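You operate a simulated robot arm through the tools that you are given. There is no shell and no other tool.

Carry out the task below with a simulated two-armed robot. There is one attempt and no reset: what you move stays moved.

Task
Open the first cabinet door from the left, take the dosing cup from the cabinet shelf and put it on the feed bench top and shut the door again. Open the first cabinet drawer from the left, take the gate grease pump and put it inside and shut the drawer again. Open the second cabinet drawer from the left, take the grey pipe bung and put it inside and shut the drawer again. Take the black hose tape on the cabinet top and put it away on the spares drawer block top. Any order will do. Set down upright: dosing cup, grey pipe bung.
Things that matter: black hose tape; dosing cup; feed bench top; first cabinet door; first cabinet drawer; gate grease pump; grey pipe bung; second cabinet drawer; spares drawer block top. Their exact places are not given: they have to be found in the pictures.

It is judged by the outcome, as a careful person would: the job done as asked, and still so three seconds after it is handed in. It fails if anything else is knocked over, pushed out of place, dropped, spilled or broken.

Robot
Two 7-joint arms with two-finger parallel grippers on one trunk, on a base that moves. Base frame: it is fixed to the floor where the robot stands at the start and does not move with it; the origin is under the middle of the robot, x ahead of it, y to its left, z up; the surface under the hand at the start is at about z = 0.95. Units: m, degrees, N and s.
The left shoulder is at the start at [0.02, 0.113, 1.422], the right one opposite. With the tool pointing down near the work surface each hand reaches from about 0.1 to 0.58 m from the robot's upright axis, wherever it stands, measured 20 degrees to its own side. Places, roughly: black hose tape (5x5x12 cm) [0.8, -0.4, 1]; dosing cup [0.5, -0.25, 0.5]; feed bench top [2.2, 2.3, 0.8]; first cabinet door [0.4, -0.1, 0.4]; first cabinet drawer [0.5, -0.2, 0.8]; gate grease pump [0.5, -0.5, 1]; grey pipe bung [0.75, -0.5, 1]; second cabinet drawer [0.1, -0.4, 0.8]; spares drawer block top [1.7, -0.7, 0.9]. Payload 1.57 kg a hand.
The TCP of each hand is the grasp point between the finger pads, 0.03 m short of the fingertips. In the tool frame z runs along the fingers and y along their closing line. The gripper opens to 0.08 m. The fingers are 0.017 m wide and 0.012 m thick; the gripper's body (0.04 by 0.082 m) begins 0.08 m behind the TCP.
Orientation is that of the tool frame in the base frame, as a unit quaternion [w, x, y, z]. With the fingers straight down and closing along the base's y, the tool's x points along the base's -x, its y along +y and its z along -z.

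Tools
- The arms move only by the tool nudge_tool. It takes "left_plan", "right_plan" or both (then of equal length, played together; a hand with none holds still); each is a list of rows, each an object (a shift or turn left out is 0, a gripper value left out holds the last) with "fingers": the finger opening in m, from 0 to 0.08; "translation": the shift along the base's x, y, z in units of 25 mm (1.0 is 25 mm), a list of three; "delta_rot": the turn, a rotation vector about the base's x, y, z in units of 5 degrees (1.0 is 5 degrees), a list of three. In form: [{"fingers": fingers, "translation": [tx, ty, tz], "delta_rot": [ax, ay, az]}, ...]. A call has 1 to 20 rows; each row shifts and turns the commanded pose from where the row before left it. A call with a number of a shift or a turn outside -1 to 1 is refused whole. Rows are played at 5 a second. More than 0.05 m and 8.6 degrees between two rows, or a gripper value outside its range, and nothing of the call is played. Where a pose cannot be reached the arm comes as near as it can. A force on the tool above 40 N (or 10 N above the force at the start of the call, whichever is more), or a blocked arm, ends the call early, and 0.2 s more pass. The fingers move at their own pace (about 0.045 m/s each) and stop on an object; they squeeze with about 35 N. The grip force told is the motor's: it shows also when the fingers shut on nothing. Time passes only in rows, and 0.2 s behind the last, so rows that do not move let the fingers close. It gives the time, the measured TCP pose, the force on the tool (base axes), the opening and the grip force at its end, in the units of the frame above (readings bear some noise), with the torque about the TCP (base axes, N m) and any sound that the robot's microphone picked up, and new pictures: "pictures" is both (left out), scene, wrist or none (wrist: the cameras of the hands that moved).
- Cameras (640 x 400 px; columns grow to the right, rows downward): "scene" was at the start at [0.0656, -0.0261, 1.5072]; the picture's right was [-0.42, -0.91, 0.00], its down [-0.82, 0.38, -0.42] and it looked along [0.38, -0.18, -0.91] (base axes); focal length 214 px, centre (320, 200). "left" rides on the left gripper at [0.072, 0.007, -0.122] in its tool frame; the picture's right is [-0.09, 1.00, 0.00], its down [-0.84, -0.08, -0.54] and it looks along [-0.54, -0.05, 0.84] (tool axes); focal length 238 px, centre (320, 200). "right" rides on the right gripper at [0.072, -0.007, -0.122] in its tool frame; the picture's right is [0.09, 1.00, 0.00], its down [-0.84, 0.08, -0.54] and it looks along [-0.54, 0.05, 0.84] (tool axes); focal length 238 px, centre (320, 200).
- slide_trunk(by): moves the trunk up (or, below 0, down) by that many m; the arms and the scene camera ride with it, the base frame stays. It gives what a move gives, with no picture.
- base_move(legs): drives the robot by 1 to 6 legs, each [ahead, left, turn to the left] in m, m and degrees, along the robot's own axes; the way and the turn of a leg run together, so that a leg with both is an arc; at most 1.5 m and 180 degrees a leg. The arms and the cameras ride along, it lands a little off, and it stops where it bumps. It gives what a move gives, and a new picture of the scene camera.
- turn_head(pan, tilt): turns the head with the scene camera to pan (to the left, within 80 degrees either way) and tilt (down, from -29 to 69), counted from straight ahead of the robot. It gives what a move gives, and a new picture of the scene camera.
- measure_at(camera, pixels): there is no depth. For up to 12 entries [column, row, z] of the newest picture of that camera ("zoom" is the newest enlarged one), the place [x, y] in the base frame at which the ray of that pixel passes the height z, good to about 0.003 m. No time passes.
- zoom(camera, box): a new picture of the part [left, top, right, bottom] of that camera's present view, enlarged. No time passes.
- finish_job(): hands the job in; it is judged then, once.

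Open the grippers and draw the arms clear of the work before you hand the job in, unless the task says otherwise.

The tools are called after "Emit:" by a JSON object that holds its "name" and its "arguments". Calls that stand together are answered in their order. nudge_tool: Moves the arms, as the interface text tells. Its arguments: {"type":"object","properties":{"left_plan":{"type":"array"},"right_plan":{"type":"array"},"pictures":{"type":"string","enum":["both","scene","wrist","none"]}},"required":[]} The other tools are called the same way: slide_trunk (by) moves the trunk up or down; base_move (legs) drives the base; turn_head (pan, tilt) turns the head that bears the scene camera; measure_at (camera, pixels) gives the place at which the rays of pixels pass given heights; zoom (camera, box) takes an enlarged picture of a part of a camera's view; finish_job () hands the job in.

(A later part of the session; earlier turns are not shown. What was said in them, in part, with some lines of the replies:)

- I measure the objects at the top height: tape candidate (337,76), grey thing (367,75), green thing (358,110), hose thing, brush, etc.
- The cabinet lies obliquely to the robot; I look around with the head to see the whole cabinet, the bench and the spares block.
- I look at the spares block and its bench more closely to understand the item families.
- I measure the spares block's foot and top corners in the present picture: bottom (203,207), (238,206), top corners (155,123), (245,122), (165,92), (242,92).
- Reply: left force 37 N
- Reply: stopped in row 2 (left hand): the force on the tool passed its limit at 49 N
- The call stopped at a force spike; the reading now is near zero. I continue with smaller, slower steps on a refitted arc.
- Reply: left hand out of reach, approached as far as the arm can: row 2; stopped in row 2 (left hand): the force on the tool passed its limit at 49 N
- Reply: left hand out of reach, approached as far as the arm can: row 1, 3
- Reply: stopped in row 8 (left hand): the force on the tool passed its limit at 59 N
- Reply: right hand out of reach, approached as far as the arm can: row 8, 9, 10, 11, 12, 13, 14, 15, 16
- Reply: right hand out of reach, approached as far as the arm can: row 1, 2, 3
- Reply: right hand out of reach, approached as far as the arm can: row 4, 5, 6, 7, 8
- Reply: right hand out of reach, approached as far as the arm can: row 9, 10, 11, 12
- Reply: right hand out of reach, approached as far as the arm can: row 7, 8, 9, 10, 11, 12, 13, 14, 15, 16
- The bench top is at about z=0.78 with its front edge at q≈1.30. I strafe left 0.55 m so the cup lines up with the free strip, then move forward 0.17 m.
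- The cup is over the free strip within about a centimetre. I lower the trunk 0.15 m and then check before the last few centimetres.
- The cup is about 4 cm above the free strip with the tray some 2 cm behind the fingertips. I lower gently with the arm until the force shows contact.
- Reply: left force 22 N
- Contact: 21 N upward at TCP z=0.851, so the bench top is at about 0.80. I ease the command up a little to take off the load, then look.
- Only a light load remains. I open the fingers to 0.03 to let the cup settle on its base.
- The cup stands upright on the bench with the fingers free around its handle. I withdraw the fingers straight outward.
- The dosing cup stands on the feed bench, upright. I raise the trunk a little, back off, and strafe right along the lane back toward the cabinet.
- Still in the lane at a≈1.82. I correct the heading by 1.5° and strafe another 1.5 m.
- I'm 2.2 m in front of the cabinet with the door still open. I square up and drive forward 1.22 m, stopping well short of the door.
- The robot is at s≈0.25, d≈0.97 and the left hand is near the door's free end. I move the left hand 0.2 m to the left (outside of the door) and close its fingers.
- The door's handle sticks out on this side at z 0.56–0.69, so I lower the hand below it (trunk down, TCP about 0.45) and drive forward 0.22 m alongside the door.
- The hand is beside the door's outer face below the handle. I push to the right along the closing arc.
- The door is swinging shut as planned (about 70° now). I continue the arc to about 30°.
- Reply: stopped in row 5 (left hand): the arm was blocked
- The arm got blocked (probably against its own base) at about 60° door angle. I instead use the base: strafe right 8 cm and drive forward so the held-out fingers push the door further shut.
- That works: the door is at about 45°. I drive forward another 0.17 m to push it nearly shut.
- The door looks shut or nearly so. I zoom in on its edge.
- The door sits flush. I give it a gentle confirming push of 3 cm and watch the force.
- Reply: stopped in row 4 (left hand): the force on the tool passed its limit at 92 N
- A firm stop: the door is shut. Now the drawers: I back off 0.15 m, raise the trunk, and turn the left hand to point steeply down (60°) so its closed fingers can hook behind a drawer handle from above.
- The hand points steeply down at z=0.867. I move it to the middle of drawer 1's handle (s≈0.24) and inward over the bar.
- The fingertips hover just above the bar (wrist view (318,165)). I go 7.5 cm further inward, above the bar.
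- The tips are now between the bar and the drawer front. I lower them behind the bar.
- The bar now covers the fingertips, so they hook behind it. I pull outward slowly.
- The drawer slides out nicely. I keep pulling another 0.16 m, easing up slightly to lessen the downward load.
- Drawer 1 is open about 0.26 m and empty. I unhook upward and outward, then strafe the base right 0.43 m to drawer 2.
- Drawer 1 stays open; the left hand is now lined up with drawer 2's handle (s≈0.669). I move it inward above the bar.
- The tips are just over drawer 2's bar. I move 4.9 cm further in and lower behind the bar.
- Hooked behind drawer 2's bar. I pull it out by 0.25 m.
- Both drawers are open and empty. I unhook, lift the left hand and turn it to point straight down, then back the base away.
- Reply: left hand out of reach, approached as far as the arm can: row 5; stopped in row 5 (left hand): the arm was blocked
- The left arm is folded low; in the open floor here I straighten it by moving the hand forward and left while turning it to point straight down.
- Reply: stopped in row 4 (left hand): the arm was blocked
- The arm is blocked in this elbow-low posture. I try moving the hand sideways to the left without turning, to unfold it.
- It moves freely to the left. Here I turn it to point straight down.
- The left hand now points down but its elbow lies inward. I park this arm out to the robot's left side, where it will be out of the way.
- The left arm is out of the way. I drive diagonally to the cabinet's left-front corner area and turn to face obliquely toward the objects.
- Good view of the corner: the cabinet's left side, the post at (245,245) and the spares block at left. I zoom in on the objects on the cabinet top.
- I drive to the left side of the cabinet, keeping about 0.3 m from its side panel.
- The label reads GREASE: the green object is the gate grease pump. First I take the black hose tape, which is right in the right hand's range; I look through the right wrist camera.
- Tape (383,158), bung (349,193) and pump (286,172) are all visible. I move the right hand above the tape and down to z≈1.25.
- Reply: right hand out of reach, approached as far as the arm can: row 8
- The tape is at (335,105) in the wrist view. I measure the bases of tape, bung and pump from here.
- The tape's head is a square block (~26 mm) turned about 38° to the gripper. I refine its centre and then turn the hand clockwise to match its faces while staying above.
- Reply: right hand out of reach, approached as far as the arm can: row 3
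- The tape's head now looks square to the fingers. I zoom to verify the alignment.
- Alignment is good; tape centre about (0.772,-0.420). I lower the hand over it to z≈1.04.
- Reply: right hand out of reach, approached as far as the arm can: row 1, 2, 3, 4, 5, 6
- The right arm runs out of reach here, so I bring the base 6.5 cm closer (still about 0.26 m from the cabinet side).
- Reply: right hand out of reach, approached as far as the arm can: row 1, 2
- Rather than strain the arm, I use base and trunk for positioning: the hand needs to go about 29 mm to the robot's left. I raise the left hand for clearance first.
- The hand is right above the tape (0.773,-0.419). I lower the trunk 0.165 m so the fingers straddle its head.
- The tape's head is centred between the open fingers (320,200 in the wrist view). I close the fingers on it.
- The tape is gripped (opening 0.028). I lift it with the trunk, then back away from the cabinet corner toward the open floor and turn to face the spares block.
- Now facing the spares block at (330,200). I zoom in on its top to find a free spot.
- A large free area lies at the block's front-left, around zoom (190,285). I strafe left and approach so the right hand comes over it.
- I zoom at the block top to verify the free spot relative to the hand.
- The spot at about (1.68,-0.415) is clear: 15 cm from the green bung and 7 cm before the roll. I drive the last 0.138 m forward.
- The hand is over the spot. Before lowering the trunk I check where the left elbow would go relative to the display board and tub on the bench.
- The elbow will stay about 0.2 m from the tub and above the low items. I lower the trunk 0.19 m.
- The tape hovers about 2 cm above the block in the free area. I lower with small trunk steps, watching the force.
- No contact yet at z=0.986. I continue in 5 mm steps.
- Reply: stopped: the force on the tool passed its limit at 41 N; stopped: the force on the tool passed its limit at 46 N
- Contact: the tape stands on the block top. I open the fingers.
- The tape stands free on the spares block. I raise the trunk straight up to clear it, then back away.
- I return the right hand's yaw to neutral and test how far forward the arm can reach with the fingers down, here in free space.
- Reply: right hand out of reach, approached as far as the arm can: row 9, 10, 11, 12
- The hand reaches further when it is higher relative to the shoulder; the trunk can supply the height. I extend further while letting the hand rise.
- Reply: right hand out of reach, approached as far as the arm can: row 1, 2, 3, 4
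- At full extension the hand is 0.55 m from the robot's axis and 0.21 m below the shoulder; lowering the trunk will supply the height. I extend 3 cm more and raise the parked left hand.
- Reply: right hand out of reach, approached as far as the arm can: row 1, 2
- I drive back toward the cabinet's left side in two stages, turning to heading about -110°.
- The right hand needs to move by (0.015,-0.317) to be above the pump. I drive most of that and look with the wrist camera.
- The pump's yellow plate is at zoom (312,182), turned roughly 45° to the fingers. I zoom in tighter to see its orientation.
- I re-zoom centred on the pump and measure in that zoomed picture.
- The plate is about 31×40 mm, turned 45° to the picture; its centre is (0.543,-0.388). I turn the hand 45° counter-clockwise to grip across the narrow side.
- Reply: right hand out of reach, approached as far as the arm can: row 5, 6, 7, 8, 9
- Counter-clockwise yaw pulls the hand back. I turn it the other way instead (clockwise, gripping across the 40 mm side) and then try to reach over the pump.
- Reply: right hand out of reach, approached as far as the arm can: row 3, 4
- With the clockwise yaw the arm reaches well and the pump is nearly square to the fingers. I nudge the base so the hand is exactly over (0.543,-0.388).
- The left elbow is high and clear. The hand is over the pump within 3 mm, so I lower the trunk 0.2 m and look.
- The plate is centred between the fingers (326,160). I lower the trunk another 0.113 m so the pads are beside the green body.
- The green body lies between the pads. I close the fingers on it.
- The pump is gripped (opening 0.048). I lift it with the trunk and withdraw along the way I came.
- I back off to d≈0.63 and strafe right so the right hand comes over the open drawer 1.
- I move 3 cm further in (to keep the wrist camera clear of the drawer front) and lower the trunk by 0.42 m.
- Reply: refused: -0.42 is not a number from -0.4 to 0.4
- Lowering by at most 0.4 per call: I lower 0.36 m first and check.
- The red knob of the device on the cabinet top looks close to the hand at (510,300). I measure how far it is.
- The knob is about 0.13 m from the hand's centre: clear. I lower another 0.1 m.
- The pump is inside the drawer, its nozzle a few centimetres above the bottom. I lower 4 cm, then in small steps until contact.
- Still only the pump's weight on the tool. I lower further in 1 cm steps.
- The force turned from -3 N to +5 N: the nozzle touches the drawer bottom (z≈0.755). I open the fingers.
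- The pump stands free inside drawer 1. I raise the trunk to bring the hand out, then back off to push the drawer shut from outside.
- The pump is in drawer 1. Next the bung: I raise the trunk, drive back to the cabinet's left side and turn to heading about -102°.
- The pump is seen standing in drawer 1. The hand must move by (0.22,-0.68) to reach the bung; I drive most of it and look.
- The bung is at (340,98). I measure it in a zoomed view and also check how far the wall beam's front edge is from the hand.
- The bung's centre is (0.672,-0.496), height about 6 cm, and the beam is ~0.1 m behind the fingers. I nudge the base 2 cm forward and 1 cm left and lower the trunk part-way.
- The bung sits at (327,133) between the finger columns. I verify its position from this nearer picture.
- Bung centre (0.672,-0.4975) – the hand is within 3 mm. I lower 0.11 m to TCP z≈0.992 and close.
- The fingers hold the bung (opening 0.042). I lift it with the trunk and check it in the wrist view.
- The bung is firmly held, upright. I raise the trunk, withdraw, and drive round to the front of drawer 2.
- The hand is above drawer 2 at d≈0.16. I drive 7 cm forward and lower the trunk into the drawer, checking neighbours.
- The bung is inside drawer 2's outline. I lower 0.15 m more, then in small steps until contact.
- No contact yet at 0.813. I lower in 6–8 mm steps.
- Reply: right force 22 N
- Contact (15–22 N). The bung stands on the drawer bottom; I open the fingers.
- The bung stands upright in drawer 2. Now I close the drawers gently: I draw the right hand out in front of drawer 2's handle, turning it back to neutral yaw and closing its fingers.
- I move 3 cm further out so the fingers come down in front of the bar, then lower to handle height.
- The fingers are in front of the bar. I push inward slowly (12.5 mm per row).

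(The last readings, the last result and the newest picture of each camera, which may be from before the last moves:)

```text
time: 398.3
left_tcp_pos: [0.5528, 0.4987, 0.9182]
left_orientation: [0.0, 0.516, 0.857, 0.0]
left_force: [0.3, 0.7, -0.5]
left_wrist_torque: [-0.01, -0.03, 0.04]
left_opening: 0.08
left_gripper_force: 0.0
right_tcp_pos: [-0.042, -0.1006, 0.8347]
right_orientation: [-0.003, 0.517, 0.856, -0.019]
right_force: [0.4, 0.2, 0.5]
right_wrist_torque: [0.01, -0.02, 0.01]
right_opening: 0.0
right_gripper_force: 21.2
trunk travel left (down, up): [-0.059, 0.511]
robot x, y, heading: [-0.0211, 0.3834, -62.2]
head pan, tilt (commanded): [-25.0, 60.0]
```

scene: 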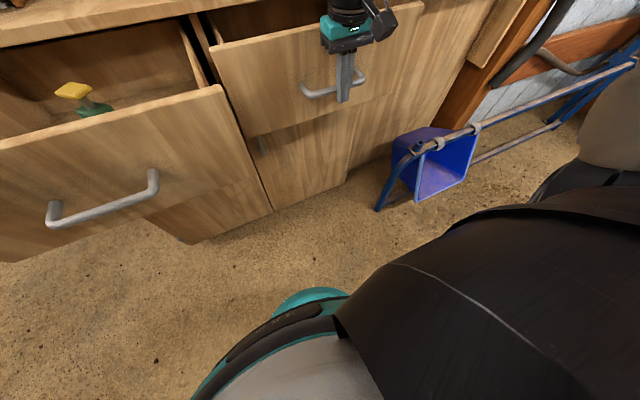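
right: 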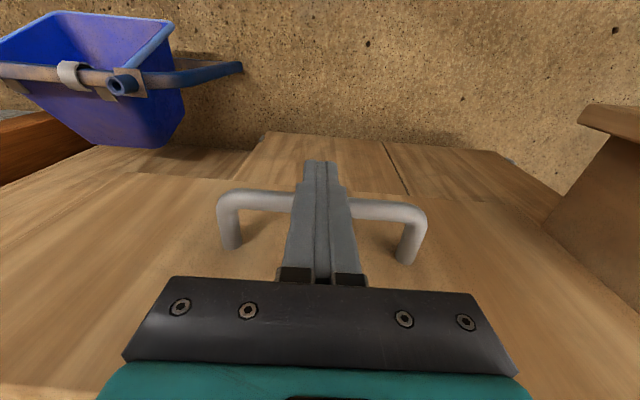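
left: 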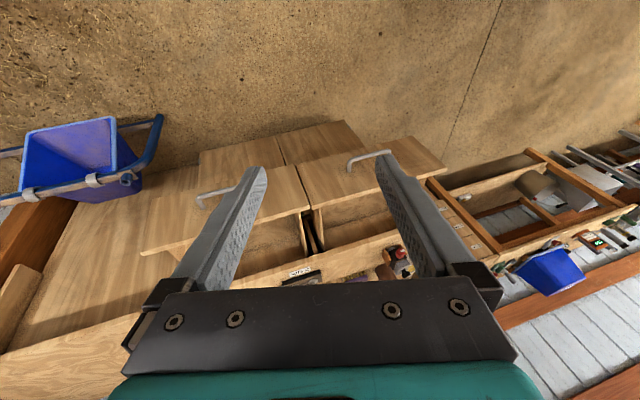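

Drawer 2 is half shut. To keep the arm within reach I retract it 10 cm, bring the base 8 cm closer, then go on pushing.

Emit:
{"name": "nudge_tool", "arguments": {"right_plan": [{"translation": [-0.4, 0.76, 0]}, {"translation": [-0.4, 0.76, 0]}, {"translation": [-0.4, 0.76, 0]}, {"translation": [-0.4, 0.76, 0]}, {"translation": [-0.4, 0.76, 0]}], "pictures": "none"}}

Emit:
{"name": "base_move", "arguments": {"legs": [[0.08, 0, 0]]}}

Emit:
{"name": "nudge_tool", "arguments": {"right_plan": [{"translation": [0.2324, -0.4427, 0]}, {"translation": [0.2324, -0.4427, 0]}, {"translation": [0.2324, -0.4427, 0]}, {"translation": [0.2324, -0.4427, 0]}, {"translation": [0.2324, -0.4427, 0]}, {"translation": [0.2324, -0.4427, 0]}, {"translation": [0.2324, -0.4427, 0]}, {"translation": [0.2324, -0.4427, 0]}]}}

```text
time: 399.5
left_tcp_pos: [0.5528, 0.4967, 0.9175]
left_orientation: [0.001, 0.516, 0.857, 0.0]
left_force: [-0.7, 0.0, 0.0]
left_wrist_torque: [0.0, 0.05, 0.0]
left_opening: 0.0801
left_gripper_force: 0.0
right_tcp_pos: [-0.0926, -0.0066, 0.834]
right_orientation: [-0.005, 0.517, 0.856, -0.02]
right_force: [0.1, -1.4, 0.4]
right_wrist_torque: [-0.01, -0.01, 0.01]
right_opening: 0.0001
right_gripper_force: 20.7
trunk travel left (down, up): [-0.059, 0.511]
robot x, y, heading: [-0.0226, 0.3874, -62.1]
head pan, tilt (commanded): [-25.0, 60.0]
```

```text
time: 400.6
left_tcp_pos: [0.5895, 0.4266, 0.9186]
left_orientation: [0.0, 0.516, 0.857, -0.001]
left_force: [0.2, 0.7, -0.3]
left_wrist_torque: [0.01, 0.04, 0.03]
left_opening: 0.0799
left_gripper_force: 0.0
right_tcp_pos: [-0.0554, -0.0787, 0.8339]
right_orientation: [-0.006, 0.516, 0.856, -0.02]
right_force: [-0.9, 1.0, 0.8]
right_wrist_torque: [0.03, 0.02, 0.0]
right_opening: 0.0
right_gripper_force: 21.4
trunk travel left (down, up): [-0.059, 0.511]
robot x, y, heading: [0.012, 0.318, -62.2]
head pan, tilt (commanded): [-25.0, 60.0]
```

scene: 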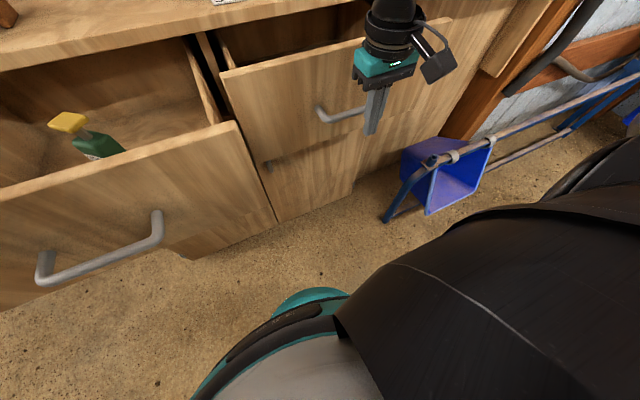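

```text
time: 402.4
left_tcp_pos: [0.5893, 0.4273, 0.9188]
left_orientation: [0.001, 0.516, 0.857, -0.001]
left_force: [-0.6, -0.7, 0.1]
left_wrist_torque: [-0.02, -0.02, -0.01]
left_opening: 0.08
left_gripper_force: 0.1
right_tcp_pos: [-0.008, -0.1674, 0.8347]
right_orientation: [-0.003, 0.517, 0.856, -0.019]
right_force: [0.1, -0.6, -0.1]
right_wrist_torque: [-0.02, -0.01, 0.02]
right_opening: 0.0
right_gripper_force: 21.0
trunk travel left (down, up): [-0.059, 0.511]
robot x, y, heading: [0.0129, 0.319, -62.2]
head pan, tilt (commanded): [-25.0, 60.0]
```

scene: 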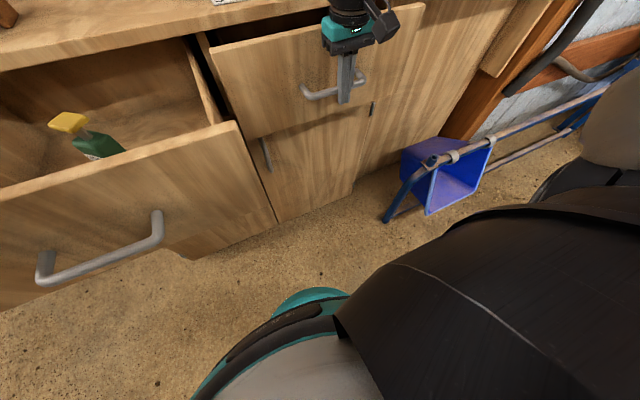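
right: 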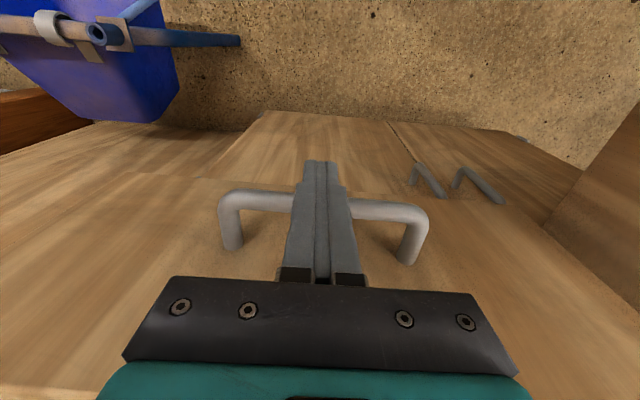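

Drawer 2 needs another 8 cm. I continue slowly, with finer steps at the end.

Emit:
{"name": "nudge_tool", "arguments": {"right_plan": [{"translation": [0.2324, -0.4427, 0]}, {"translation": [0.2324, -0.4427, 0]}, {"translation": [0.2324, -0.4427, 0]}, {"translation": [0.2324, -0.4427, 0]}, {"translation": [0.15, -0.285, 0]}, {"translation": [0.15, -0.285, 0]}, {"translation": [0.15, -0.285, 0]}, {"translation": [0.1, -0.19, 0]}, {"translation": [0.1, -0.19, 0]}]}}

```text
time: 404.3
left_tcp_pos: [0.5888, 0.4288, 0.9191]
left_orientation: [0.002, 0.517, 0.856, -0.001]
left_force: [-0.1, -0.5, 0.1]
left_wrist_torque: [0.0, 0.0, 0.05]
left_opening: 0.0798
left_gripper_force: 0.2
right_tcp_pos: [0.0264, -0.2324, 0.8352]
right_orientation: [-0.011, 0.515, 0.857, -0.016]
right_force: [-12.6, 21.1, 8.8]
right_wrist_torque: [-2.66, -1.79, 0.49]
right_opening: 0.0
right_gripper_force: 21.7
trunk travel left (down, up): [-0.059, 0.511]
robot x, y, heading: [0.014, 0.3177, -62.2]
head pan, tilt (commanded): [-25.0, 60.0]
stopped in row 9 (right hand): the force on the tool passed its limit at 45 N (the readings are from after the stop); the commanded pose is now the measured one
```

scene: 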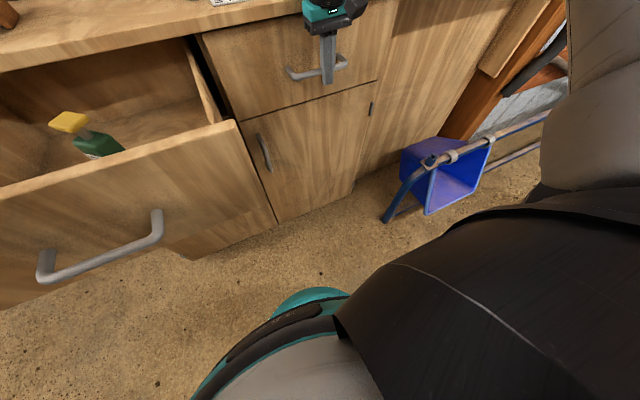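
right: 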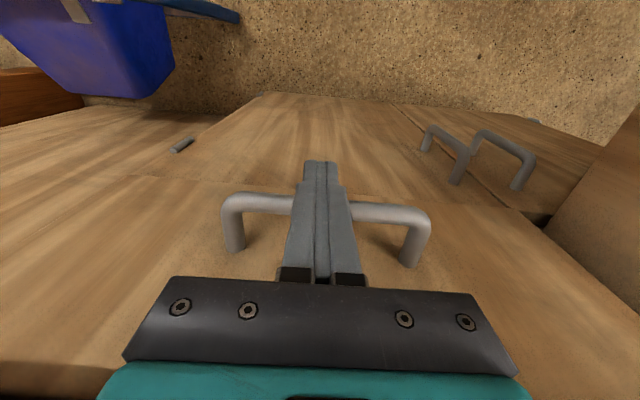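

The push stopped at 45 N with a strong torque, suggesting the hand's upper part touched the table edge. I look closely at the gap.

Emit:
{"name": "turn_head", "arguments": {"pan": -30, "tilt": 42}}

Emit:
{"name": "zoom", "arguments": {"camera": "scene", "box": [220, 60, 460, 260]}}

```text
time: 405.1
left_tcp_pos: [0.5873, 0.4301, 0.9193]
left_orientation: [0.002, 0.517, 0.856, -0.001]
left_force: [0.0, 0.3, 0.0]
left_wrist_torque: [0.0, -0.01, 0.01]
left_opening: 0.0799
left_gripper_force: 0.1
right_tcp_pos: [0.0256, -0.2334, 0.8337]
right_orientation: [-0.01, 0.515, 0.857, -0.017]
right_force: [-17.0, 29.4, 12.0]
right_wrist_torque: [-3.46, -2.41, 0.6]
right_opening: 0.0002
right_gripper_force: 21.2
trunk travel left (down, up): [-0.059, 0.511]
robot x, y, heading: [0.0146, 0.3167, -62.1]
head pan, tilt (commanded): [-30.0, 42.0]
```

scene: 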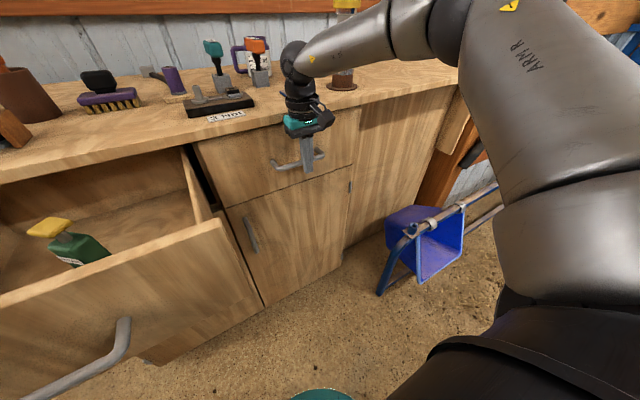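

```text
2.00 times, centred on (340, 160) of scene
```

zoom: 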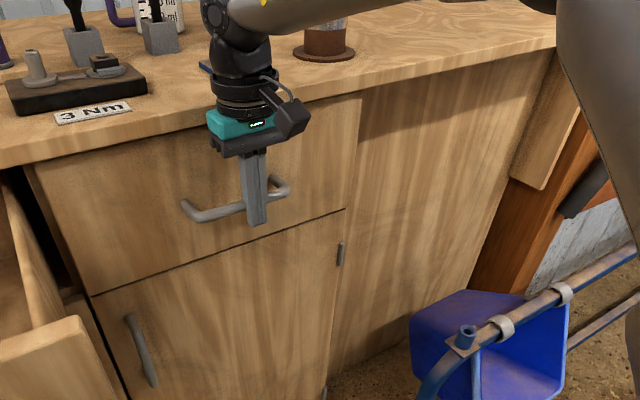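

The wrist ring is touching the table edge. I back the hand off 4 cm, then tilt it 30° forward so only the fingertips go in.

Emit:
{"name": "nudge_tool", "arguments": {"right_plan": [{"translation": [-0.372, 0.708, 0]}, {"translation": [-0.372, 0.708, 0]}, {"translation": [-0.372, 0.708, 0]}, {"delta_rot": [-0.8854, -0.4648, 0]}, {"delta_rot": [-0.8854, -0.4648, 0]}, {"delta_rot": [-0.8854, -0.4648, 0]}, {"delta_rot": [-0.8854, -0.4648, 0]}, {"delta_rot": [-0.8854, -0.4648, 0]}, {"delta_rot": [-0.8854, -0.4648, 0]}]}}

Emit:
{"name": "zoom", "arguments": {"camera": "scene", "box": [200, 80, 400, 240]}}

```text
time: 407.1
left_tcp_pos: [0.5897, 0.4265, 0.9191]
left_orientation: [0.001, 0.515, 0.857, 0.0]
left_force: [0.1, -0.2, 0.4]
left_wrist_torque: [0.03, 0.02, 0.03]
left_opening: 0.0801
left_gripper_force: 0.1
right_tcp_pos: [-0.0005, -0.1839, 0.8326]
right_orientation: [0.212, 0.502, 0.825, -0.15]
right_force: [-0.3, 0.3, 0.2]
right_wrist_torque: [0.05, 0.01, -0.01]
right_opening: 0.0
right_gripper_force: 21.0
trunk travel left (down, up): [-0.059, 0.511]
robot x, y, heading: [0.0165, 0.3177, -62.3]
head pan, tilt (commanded): [-30.0, 42.0]
```

scene: 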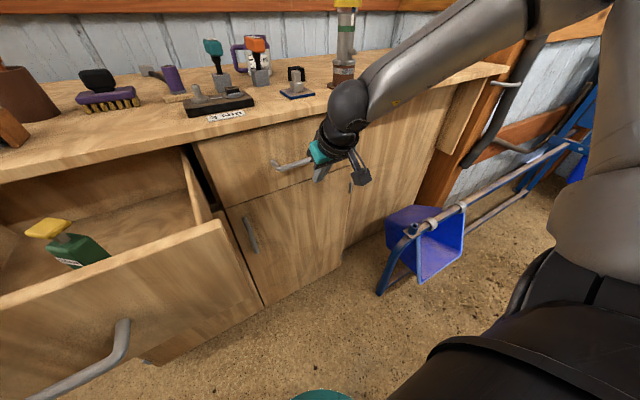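
right: 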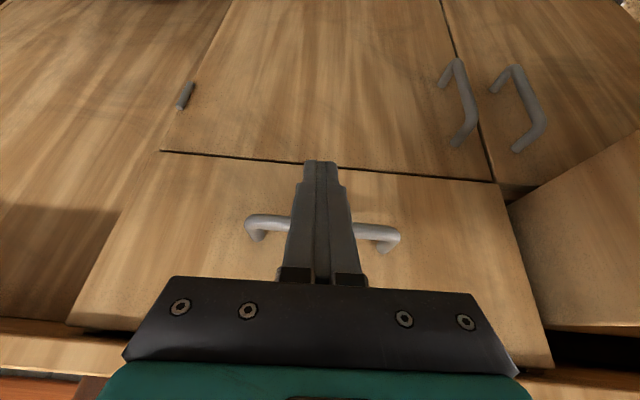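

```text
2.50 times, centred on (300, 160) of scene
```

zoom: 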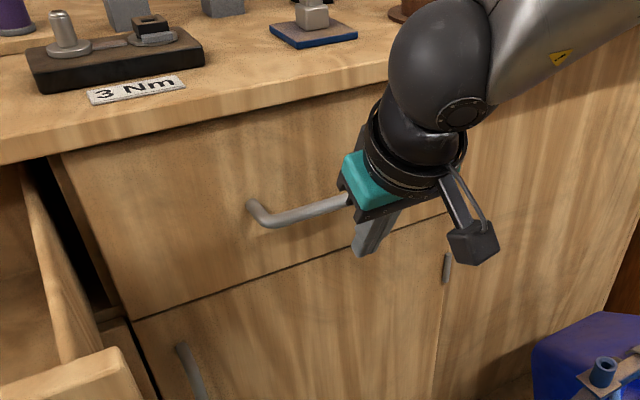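

The hand now leans outward, only fingertips near the bar. I push in again, finely at the end.

Emit:
{"name": "nudge_tool", "arguments": {"right_plan": [{"translation": [0.2324, -0.4427, 0]}, {"translation": [0.2324, -0.4427, 0]}, {"translation": [0.2324, -0.4427, 0]}, {"translation": [0.12, -0.228, 0]}, {"translation": [0.07, -0.135, 0]}, {"translation": [0.07, -0.135, 0]}, {"translation": [0.07, -0.135, 0]}, {"translation": [0.07, -0.135, 0]}, {"translation": [0.07, -0.135, 0]}, {"translation": [0.07, -0.135, 0]}], "pictures": "wrist"}}

```text
time: 409.3
left_tcp_pos: [0.5879, 0.4282, 0.9182]
left_orientation: [0.001, 0.517, 0.856, 0.0]
left_force: [0.3, -0.4, 0.1]
left_wrist_torque: [-0.02, 0.0, 0.02]
left_opening: 0.0799
left_gripper_force: 0.0
right_tcp_pos: [0.0279, -0.2373, 0.8301]
right_orientation: [0.205, 0.504, 0.826, -0.148]
right_force: [-12.1, 25.9, -4.3]
right_wrist_torque: [0.14, 0.15, -0.06]
right_opening: 0.0
right_gripper_force: 21.2
trunk travel left (down, up): [-0.059, 0.511]
robot x, y, heading: [0.0147, 0.3206, -62.1]
head pan, tilt (commanded): [-30.0, 42.0]
```

right: 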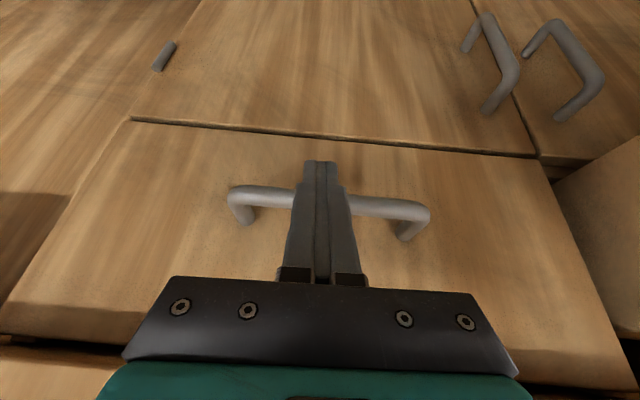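

Now 28 N acts right at the fingertips with no torque: drawer 2 is against its stop. I withdraw and verify.

Emit:
{"name": "nudge_tool", "arguments": {"right_plan": [{"translation": [-0.372, 0.708, 0]}, {"translation": [-0.372, 0.708, 0]}, {"translation": [-0.372, 0.708, 0]}, {"translation": [-0.372, 0.708, 0]}, {"translation": [-0.372, 0.708, 0]}], "pictures": "scene"}}

Emit:
{"name": "zoom", "arguments": {"camera": "scene", "box": [180, 80, 400, 240]}}

```text
time: 410.5
left_tcp_pos: [0.59, 0.4266, 0.919]
left_orientation: [0.001, 0.516, 0.857, -0.001]
left_force: [-0.3, -0.1, -0.1]
left_wrist_torque: [0.02, -0.01, 0.01]
left_opening: 0.08
left_gripper_force: 0.2
right_tcp_pos: [-0.0165, -0.1545, 0.8318]
right_orientation: [0.21, 0.502, 0.826, -0.15]
right_force: [-0.1, 0.8, 0.1]
right_wrist_torque: [0.03, 0.02, -0.03]
right_opening: 0.0
right_gripper_force: 21.4
trunk travel left (down, up): [-0.059, 0.511]
robot x, y, heading: [0.0157, 0.3209, -62.4]
head pan, tilt (commanded): [-30.0, 42.0]
```

scene: 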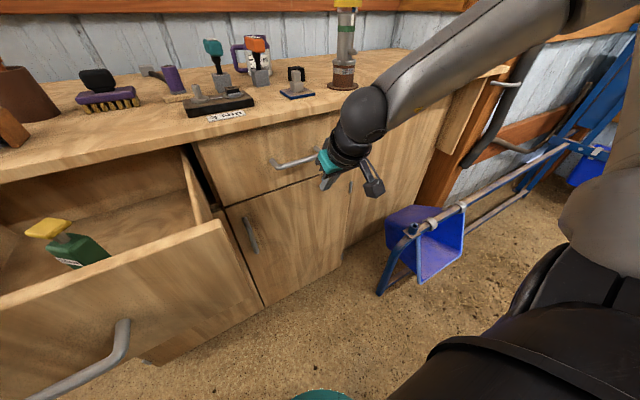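

```text
2.50 times, centred on (290, 160) of scene
```

zoom: 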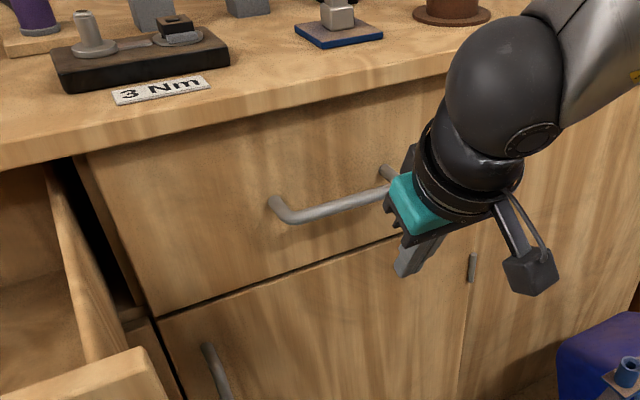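

Drawer 2 is flush. I back off, strafe left to drawer 1, keeping the hand well in front of it.

Emit:
{"name": "base_move", "arguments": {"legs": [[-0.28, 0, 0], [0, 0.43, 0]]}}

Emit:
{"name": "nudge_tool", "arguments": {"right_plan": [{"translation": [0, 0, 0]}], "pictures": "both"}}

```text
time: 414.7
left_tcp_pos: [0.8461, 0.8789, 0.9166]
left_orientation: [0.001, 0.515, 0.857, 0.0]
left_force: [0.8, -0.9, 0.4]
left_wrist_torque: [-0.01, 0.05, -0.03]
left_opening: 0.08
left_gripper_force: 0.0
right_tcp_pos: [0.2399, 0.2967, 0.8316]
right_orientation: [0.211, 0.501, 0.826, -0.149]
right_force: [-0.5, 0.3, -0.3]
right_wrist_torque: [-0.04, 0.02, -0.01]
right_opening: 0.0
right_gripper_force: 21.1
trunk travel left (down, up): [-0.059, 0.511]
robot x, y, heading: [0.2691, 0.7668, -62.2]
head pan, tilt (commanded): [-30.0, 42.0]
```

scene: 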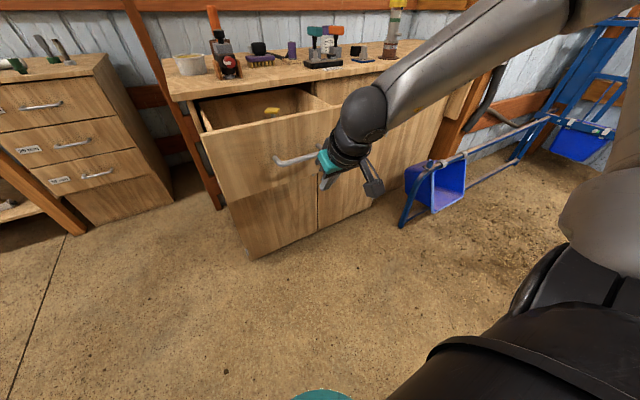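

```text
time: 415.1
left_tcp_pos: [0.8451, 0.8796, 0.9192]
left_orientation: [0.001, 0.516, 0.857, -0.001]
left_force: [0.4, 0.2, 0.4]
left_wrist_torque: [-0.03, 0.0, 0.0]
left_opening: 0.0801
left_gripper_force: 0.0
right_tcp_pos: [0.241, 0.297, 0.8315]
right_orientation: [0.211, 0.502, 0.826, -0.15]
right_force: [-0.6, 0.2, -0.5]
right_wrist_torque: [0.03, -0.02, 0.02]
right_opening: 0.0
right_gripper_force: 21.5
trunk travel left (down, up): [-0.059, 0.511]
robot x, y, heading: [0.2715, 0.7691, -62.2]
head pan, tilt (commanded): [-30.0, 42.0]
```

scene: 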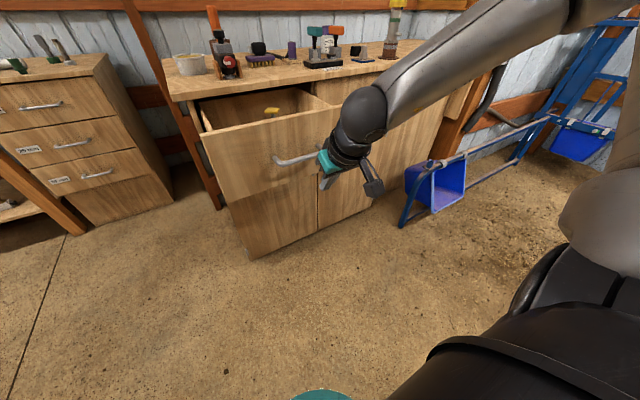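
right: 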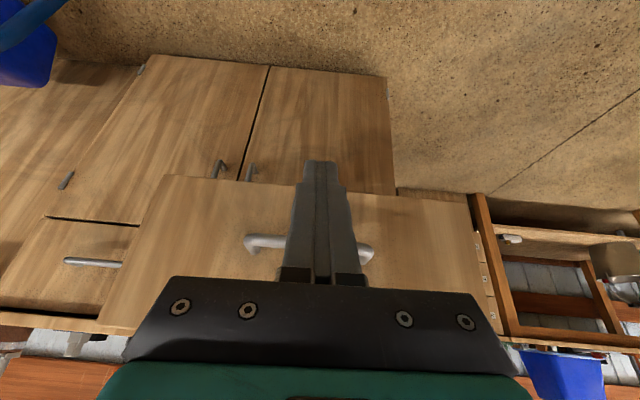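

The hand faces drawer 1's handle from 0.41 m. I drive 0.1 m nearer and start pushing slowly with the arm.

Emit:
{"name": "base_move", "arguments": {"legs": [[0.1, 0, 0]]}}

Emit:
{"name": "nudge_tool", "arguments": {"right_plan": [{"translation": [0.2324, -0.4427, 0]}, {"translation": [0.2324, -0.4427, 0]}, {"translation": [0.2324, -0.4427, 0]}, {"translation": [0.2324, -0.4427, 0]}, {"translation": [0.2324, -0.4427, 0]}, {"translation": [0.2324, -0.4427, 0]}, {"translation": [0.2324, -0.4427, 0]}, {"translation": [0.2324, -0.4427, 0]}, {"translation": [0.2324, -0.4427, 0]}]}}

```text
time: 416.3
left_tcp_pos: [0.8907, 0.7935, 0.9176]
left_orientation: [0.0, 0.516, 0.857, -0.001]
left_force: [0.1, -0.3, 1.1]
left_wrist_torque: [0.05, 0.01, -0.03]
left_opening: 0.0798
left_gripper_force: 0.0
right_tcp_pos: [0.2857, 0.2119, 0.8309]
right_orientation: [0.211, 0.501, 0.826, -0.149]
right_force: [0.3, -1.3, -0.3]
right_wrist_torque: [0.03, 0.0, -0.01]
right_opening: 0.0
right_gripper_force: 21.1
trunk travel left (down, up): [-0.059, 0.511]
robot x, y, heading: [0.3144, 0.6864, -62.2]
head pan, tilt (commanded): [-30.0, 42.0]
```

scene: 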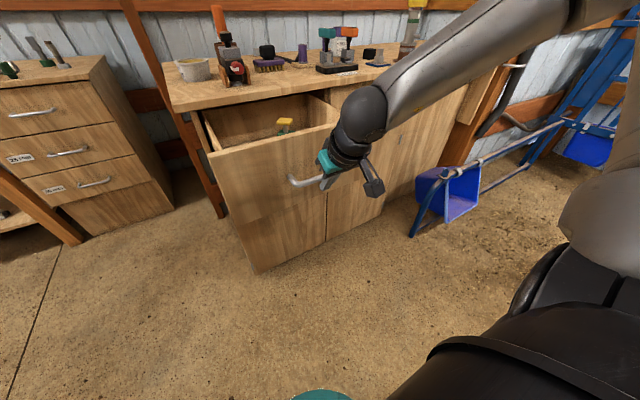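

```text
time: 418.3
left_tcp_pos: [0.8911, 0.7929, 0.9183]
left_orientation: [0.001, 0.516, 0.856, 0.0]
left_force: [-0.3, 0.1, 0.6]
left_wrist_torque: [0.0, 0.04, -0.01]
left_opening: 0.0798
left_gripper_force: 0.0
right_tcp_pos: [0.3372, 0.1122, 0.8339]
right_orientation: [0.212, 0.501, 0.826, -0.15]
right_force: [-0.2, 0.2, -0.4]
right_wrist_torque: [-0.03, -0.02, -0.01]
right_opening: 0.0
right_gripper_force: 21.2
trunk travel left (down, up): [-0.059, 0.511]
robot x, y, heading: [0.315, 0.685, -62.1]
head pan, tilt (commanded): [-30.0, 42.0]
```

scene: 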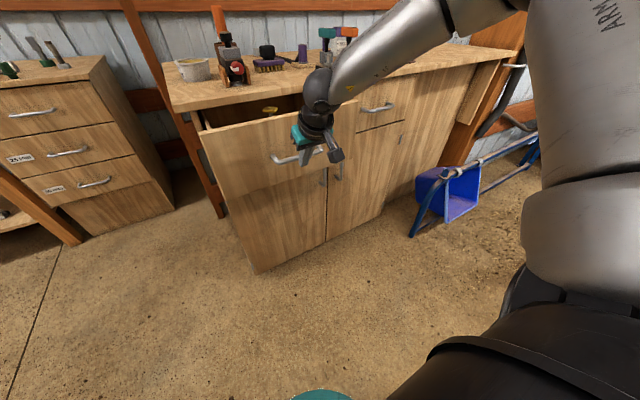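
right: 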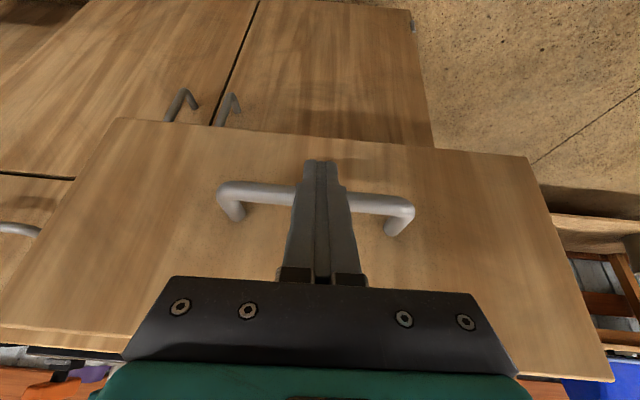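

Drawer 1 is closing, with the pump's top passing below the table edge. I retract the hand, bring the base 0.15 m closer and push on.

Emit:
{"name": "nudge_tool", "arguments": {"right_plan": [{"translation": [-0.4, 0.76, 0]}, {"translation": [-0.4, 0.76, 0]}, {"translation": [-0.4, 0.76, 0]}, {"translation": [-0.4, 0.76, 0]}, {"translation": [-0.4, 0.76, 0]}, {"translation": [-0.4, 0.76, 0]}, {"translation": [-0.4, 0.76, 0]}], "pictures": "none"}}

Emit:
{"name": "base_move", "arguments": {"legs": [[0.14, 0, 0]]}}

Emit:
{"name": "nudge_tool", "arguments": {"right_plan": [{"translation": [0.2324, -0.4427, 0]}, {"translation": [0.2324, -0.4427, 0]}, {"translation": [0.2324, -0.4427, 0]}, {"translation": [0.2324, -0.4427, 0]}, {"translation": [0.2324, -0.4427, 0]}, {"translation": [0.2324, -0.4427, 0]}, {"translation": [0.2324, -0.4427, 0]}]}}

```text
time: 419.9
left_tcp_pos: [0.8896, 0.7926, 0.9189]
left_orientation: [0.0, 0.516, 0.857, -0.001]
left_force: [0.8, 0.4, -1.1]
left_wrist_torque: [0.03, -0.01, 0.04]
left_opening: 0.08
left_gripper_force: 0.0
right_tcp_pos: [0.2689, 0.2479, 0.8318]
right_orientation: [0.212, 0.501, 0.825, -0.151]
right_force: [0.5, -0.2, -0.8]
right_wrist_torque: [0.03, -0.02, 0.03]
right_opening: 0.0002
right_gripper_force: 21.2
trunk travel left (down, up): [-0.059, 0.511]
robot x, y, heading: [0.311, 0.6854, -62.1]
head pan, tilt (commanded): [-30.0, 42.0]
```

```text
time: 421.2
left_tcp_pos: [0.9577, 0.6652, 0.9194]
left_orientation: [0.001, 0.517, 0.856, 0.0]
left_force: [0.3, -0.2, -0.4]
left_wrist_torque: [0.01, 0.03, -0.01]
left_opening: 0.0796
left_gripper_force: 0.1
right_tcp_pos: [0.3329, 0.1204, 0.8308]
right_orientation: [0.209, 0.503, 0.825, -0.15]
right_force: [-0.9, -0.7, 0.6]
right_wrist_torque: [0.02, -0.04, -0.04]
right_opening: 0.0
right_gripper_force: 21.8
trunk travel left (down, up): [-0.059, 0.511]
robot x, y, heading: [0.3788, 0.5592, -62.4]
head pan, tilt (commanded): [-30.0, 42.0]
```

scene: 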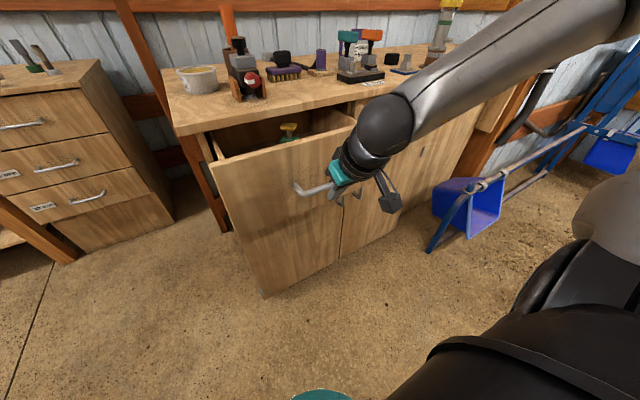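

```text
time: 422.8
left_tcp_pos: [0.957, 0.6661, 0.9178]
left_orientation: [0.001, 0.517, 0.856, 0.0]
left_force: [-0.3, 0.3, 0.1]
left_wrist_torque: [0.02, -0.01, -0.02]
left_opening: 0.0801
left_gripper_force: 0.0
right_tcp_pos: [0.3746, 0.0404, 0.8323]
right_orientation: [0.21, 0.504, 0.825, -0.15]
right_force: [-0.2, -0.2, -3.7]
right_wrist_torque: [0.14, 0.16, -0.05]
right_opening: 0.0
right_gripper_force: 20.9
trunk travel left (down, up): [-0.059, 0.511]
robot x, y, heading: [0.3802, 0.5557, -62.2]
head pan, tilt (commanded): [-30.0, 42.0]
```

scene: 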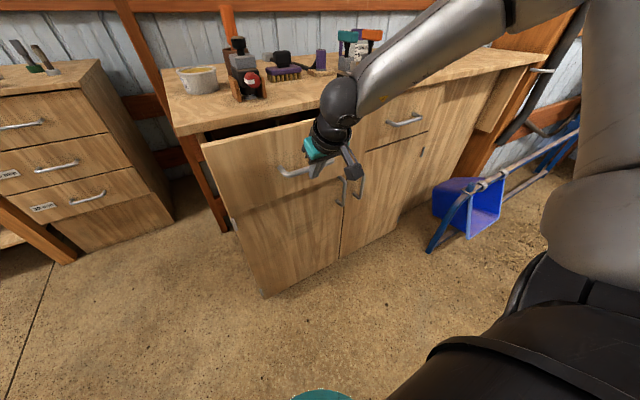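
right: 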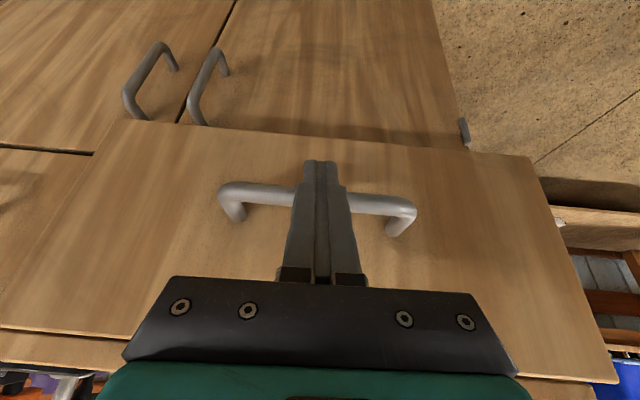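

About 8.5 cm remain. I continue slowly, finely at the end.

Emit:
{"name": "nudge_tool", "arguments": {"right_plan": [{"translation": [0.2324, -0.4427, 0]}, {"translation": [0.2324, -0.4427, 0]}, {"translation": [0.2324, -0.4427, 0]}, {"translation": [0.2324, -0.4427, 0]}, {"translation": [0.2324, -0.4427, 0]}, {"translation": [0.15, -0.285, 0]}, {"translation": [0.07, -0.135, 0]}, {"translation": [0.07, -0.135, 0]}, {"translation": [0.07, -0.135, 0]}, {"translation": [0.07, -0.135, 0]}, {"translation": [0.07, -0.135, 0]}]}}

```text
time: 425.2
left_tcp_pos: [0.9569, 0.6643, 0.9188]
left_orientation: [0.001, 0.518, 0.855, -0.001]
left_force: [0.8, 0.8, 0.1]
left_wrist_torque: [-0.04, 0.01, -0.03]
left_opening: 0.08
left_gripper_force: 0.0
right_tcp_pos: [0.4123, -0.0319, 0.8252]
right_orientation: [0.2, 0.505, 0.827, -0.145]
right_force: [-0.5, 3.6, -2.2]
right_wrist_torque: [-0.01, 0.05, 0.01]
right_opening: 0.0
right_gripper_force: 21.2
trunk travel left (down, up): [-0.059, 0.511]
robot x, y, heading: [0.3775, 0.5559, -62.4]
head pan, tilt (commanded): [-30.0, 42.0]
stopped in row 11 (right hand): the force on the tool passed its limit at 47 N (the readings are from after the stop); the commanded pose is now the measured one
```

scene: 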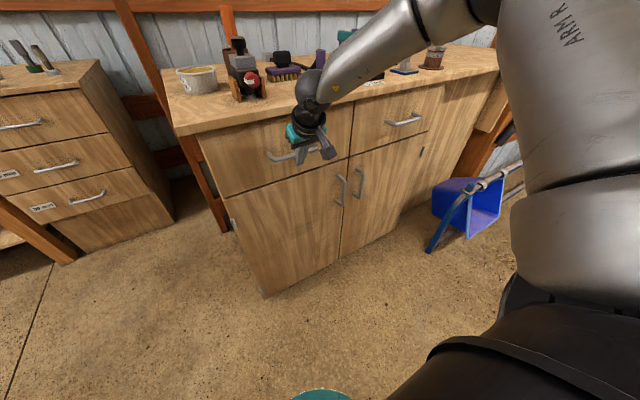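
right: 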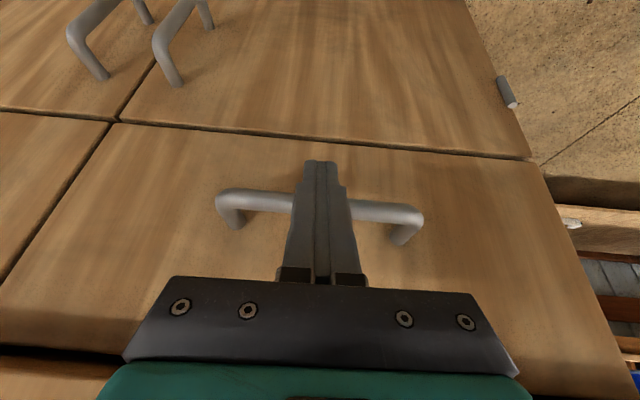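

Drawer 1 hit its stop at the fingertips. I withdraw the hand and back off to inspect the whole cabinet.

Emit:
{"name": "nudge_tool", "arguments": {"right_plan": [{"translation": [-0.4, 0.76, 0]}, {"translation": [-0.4, 0.76, 0]}, {"translation": [-0.4, 0.76, 0]}, {"translation": [-0.4, 0.76, 0]}, {"translation": [-0.4, 0.76, 0]}], "pictures": "none"}}

Emit:
{"name": "base_move", "arguments": {"legs": [[-0.45, 0, 0]]}}

Emit:
{"name": "zoom", "arguments": {"camera": "scene", "box": [140, 40, 460, 280]}}

```text
time: 426.4
left_tcp_pos: [0.9559, 0.6657, 0.9176]
left_orientation: [0.001, 0.517, 0.856, 0.0]
left_force: [0.3, 0.2, -0.2]
left_wrist_torque: [0.01, 0.01, 0.02]
left_opening: 0.08
left_gripper_force: 0.1
right_tcp_pos: [0.3596, 0.0641, 0.8253]
right_orientation: [0.202, 0.505, 0.826, -0.147]
right_force: [-0.4, -0.9, 0.4]
right_wrist_torque: [-0.04, -0.01, 0.01]
right_opening: 0.0002
right_gripper_force: 21.9
trunk travel left (down, up): [-0.059, 0.511]
robot x, y, heading: [0.3788, 0.5557, -62.5]
head pan, tilt (commanded): [-30.0, 42.0]
```

```text
time: 429.1
left_tcp_pos: [0.7485, 1.0652, 0.9187]
left_orientation: [0.001, 0.518, 0.855, -0.001]
left_force: [0.0, 0.2, -0.2]
left_wrist_torque: [-0.02, 0.01, 0.01]
left_opening: 0.0798
left_gripper_force: 0.1
right_tcp_pos: [0.152, 0.4632, 0.8267]
right_orientation: [0.201, 0.505, 0.827, -0.146]
right_force: [-0.3, -0.4, -0.3]
right_wrist_torque: [0.01, 0.01, -0.02]
right_opening: 0.0
right_gripper_force: 21.4
trunk travel left (down, up): [-0.059, 0.511]
robot x, y, heading: [0.1735, 0.9588, -62.5]
head pan, tilt (commanded): [-30.0, 42.0]
```

scene: 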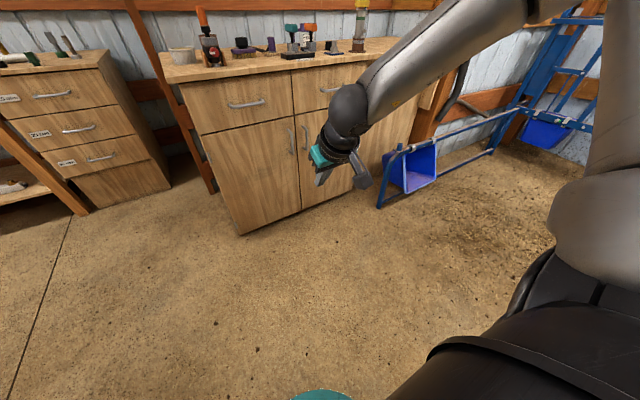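

```text
1.67 times, centred on (300, 160) of scene
```

zoom: 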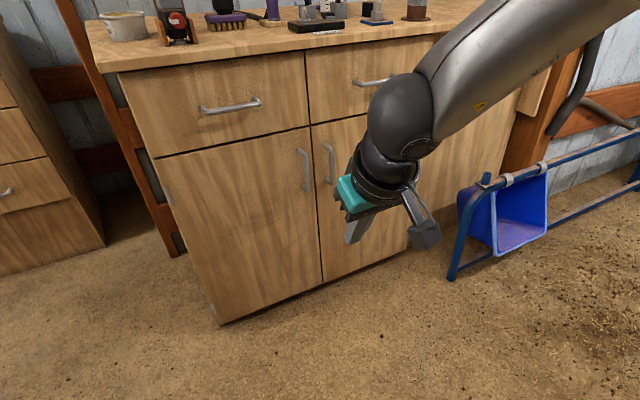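

All doors and drawers are shut. I move away from the partition, raise the trunk and look over the results from above, opening the right gripper.

Emit:
{"name": "base_move", "arguments": {"legs": [[0.05, -0.3, 0]]}}

Emit:
{"name": "slide_trunk", "arguments": {"by": 0.4}}

Emit:
{"name": "nudge_tool", "arguments": {"right_plan": [{"fingers": 0.08}, {"fingers": 0.08}], "pictures": "none"}}

Emit:
{"name": "turn_head", "arguments": {"pan": 5, "tilt": 38}}

Emit:
{"name": "zoom", "arguments": {"camera": "scene", "box": [180, 40, 500, 260]}}

```text
time: 431.2
left_tcp_pos: [0.5092, 0.8784, 0.9182]
left_orientation: [0.001, 0.523, 0.852, 0.0]
left_force: [0.2, 0.8, 0.0]
left_wrist_torque: [0.0, -0.02, -0.01]
left_opening: 0.0798
left_gripper_force: 0.0
right_tcp_pos: [-0.0948, 0.285, 0.8254]
right_orientation: [0.201, 0.51, 0.824, -0.147]
right_force: [0.2, 0.0, 0.6]
right_wrist_torque: [0.0, 0.01, -0.01]
right_opening: 0.0
right_gripper_force: 21.4
trunk travel left (down, up): [-0.059, 0.511]
robot x, y, heading: [-0.0687, 0.7796, -63.0]
head pan, tilt (commanded): [-30.0, 42.0]
```

scene: 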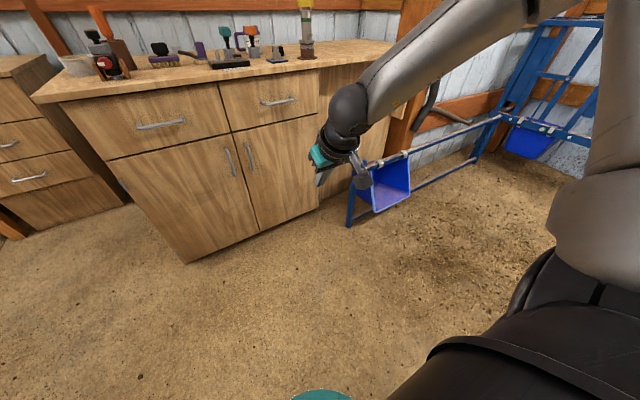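

```text
time: 435.0
left_tcp_pos: [0.5089, 0.8785, 1.3186]
left_orientation: [0.001, 0.524, 0.852, -0.001]
left_force: [0.5, 0.3, -0.2]
left_wrist_torque: [0.0, -0.02, 0.01]
left_opening: 0.08
left_gripper_force: 0.1
right_tcp_pos: [-0.095, 0.2842, 1.2261]
right_orientation: [0.199, 0.51, 0.824, -0.148]
right_force: [0.7, 0.0, 0.5]
right_wrist_torque: [0.01, 0.0, 0.03]
right_opening: 0.0
right_gripper_force: 20.8
trunk travel left (down, up): [-0.459, 0.111]
robot x, y, heading: [-0.0711, 0.7784, -63.1]
head pan, tilt (commanded): [-30.0, 42.0]
```

```text
time: 435.6
left_tcp_pos: [0.5087, 0.8785, 1.3186]
left_orientation: [0.001, 0.523, 0.852, -0.001]
left_force: [0.7, 0.3, 0.1]
left_wrist_torque: [0.02, 0.0, -0.02]
left_opening: 0.0801
left_gripper_force: 0.1
right_tcp_pos: [-0.0948, 0.286, 1.2269]
right_orientation: [0.199, 0.51, 0.823, -0.148]
right_force: [0.3, 0.3, -0.1]
right_wrist_torque: [0.06, -0.01, 0.0]
right_opening: 0.0498
right_gripper_force: 0.0
trunk travel left (down, up): [-0.459, 0.111]
robot x, y, heading: [-0.0701, 0.7775, -63.1]
head pan, tilt (commanded): [-30.0, 42.0]
```

```text
time: 436.6
left_tcp_pos: [0.5096, 0.8782, 1.3188]
left_orientation: [0.001, 0.523, 0.852, 0.0]
left_force: [-0.9, -0.1, 0.0]
left_wrist_torque: [0.0, 0.01, 0.02]
left_opening: 0.0801
left_gripper_force: 0.1
right_tcp_pos: [-0.0947, 0.286, 1.2263]
right_orientation: [0.2, 0.51, 0.823, -0.148]
right_force: [-0.4, -0.6, -0.2]
right_wrist_torque: [0.0, 0.02, 0.0]
right_opening: 0.08
right_gripper_force: 0.0
trunk travel left (down, up): [-0.459, 0.111]
robot x, y, heading: [-0.0724, 0.7792, -63.2]
head pan, tilt (commanded): [5.0, 38.0]
```

scene: 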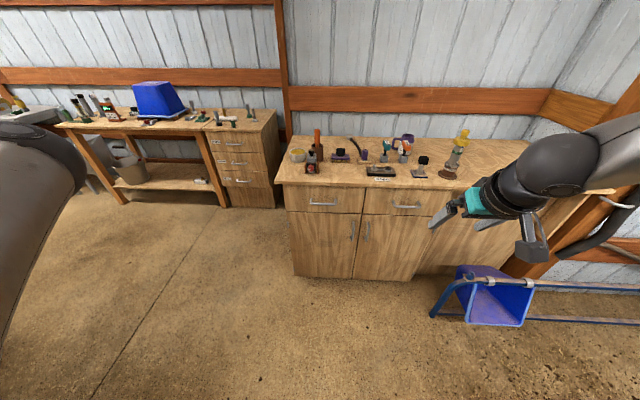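

```text
1.82 times, centred on (340, 150) of scene
```

zoom: 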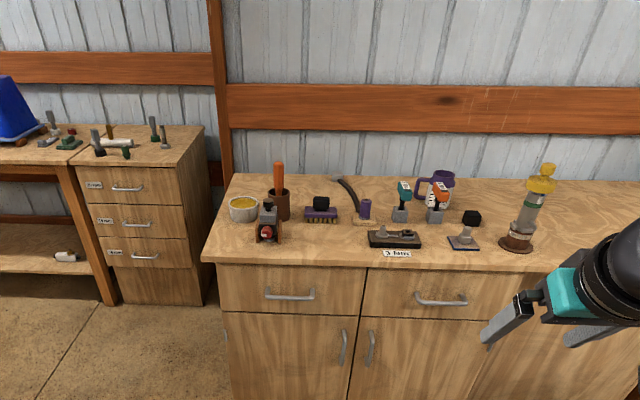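

Everything looks in order. I zoom in on the drawer fronts and the spares block for a last check.

Emit:
{"name": "zoom", "arguments": {"camera": "scene", "box": [270, 170, 450, 290]}}

Emit:
{"name": "zoom", "arguments": {"camera": "scene", "box": [180, 95, 290, 165]}}

```text
3.33 times, centred on (360, 230) of scene
```

zoom: 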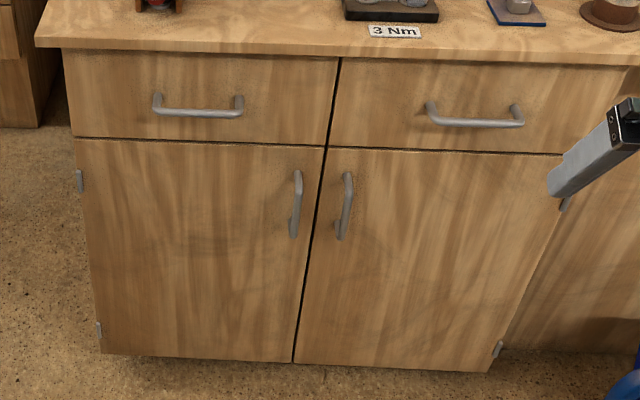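

```text
5.71 times, centred on (235, 130) of scene
```

zoom: 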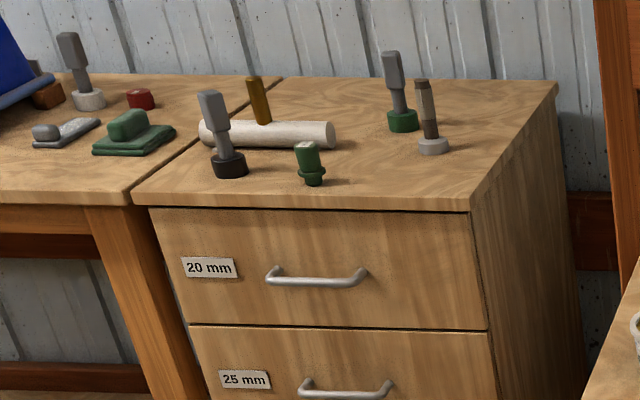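

Door and both drawers are flush. The tape stands on the spares block, the cup is on the feed bench, and the pump and bung are inside their drawers. The grippers are open and the arms are clear, so I hand the job in.

Emit:
{"name": "finish_job", "arguments": {}}

```text
The job is handed in.
```

The job is handed in; I don't have the judge's result. As far as I could see, everything asked for was done.

- **Dosing cup:** it stands upright on the feed bench top, at the front left in front of the grey tray. The first cabinet door is shut again.
- **Gate grease pump:** it is in the first cabinet drawer, which is shut flush. This is the green one labelled GREASE.
- **Grey pipe bung:** I set it down upright in the second cabinet drawer, which is also shut flush.
- **Black hose tape:** it stands on the spares drawer block top, at the front left.

I did not reopen the second drawer to check that the bung stayed upright. I pushed the drawer in slowly. The wrist touched the table edge on the first push, so I tilted the hand and finished with the fingertips against the drawer's stop.

In the last pictures nothing else on the cabinet top or the spares block looked knocked over or out of place. I did not look at the feed bench again after leaving it. Both grippers are open and the arms are clear.
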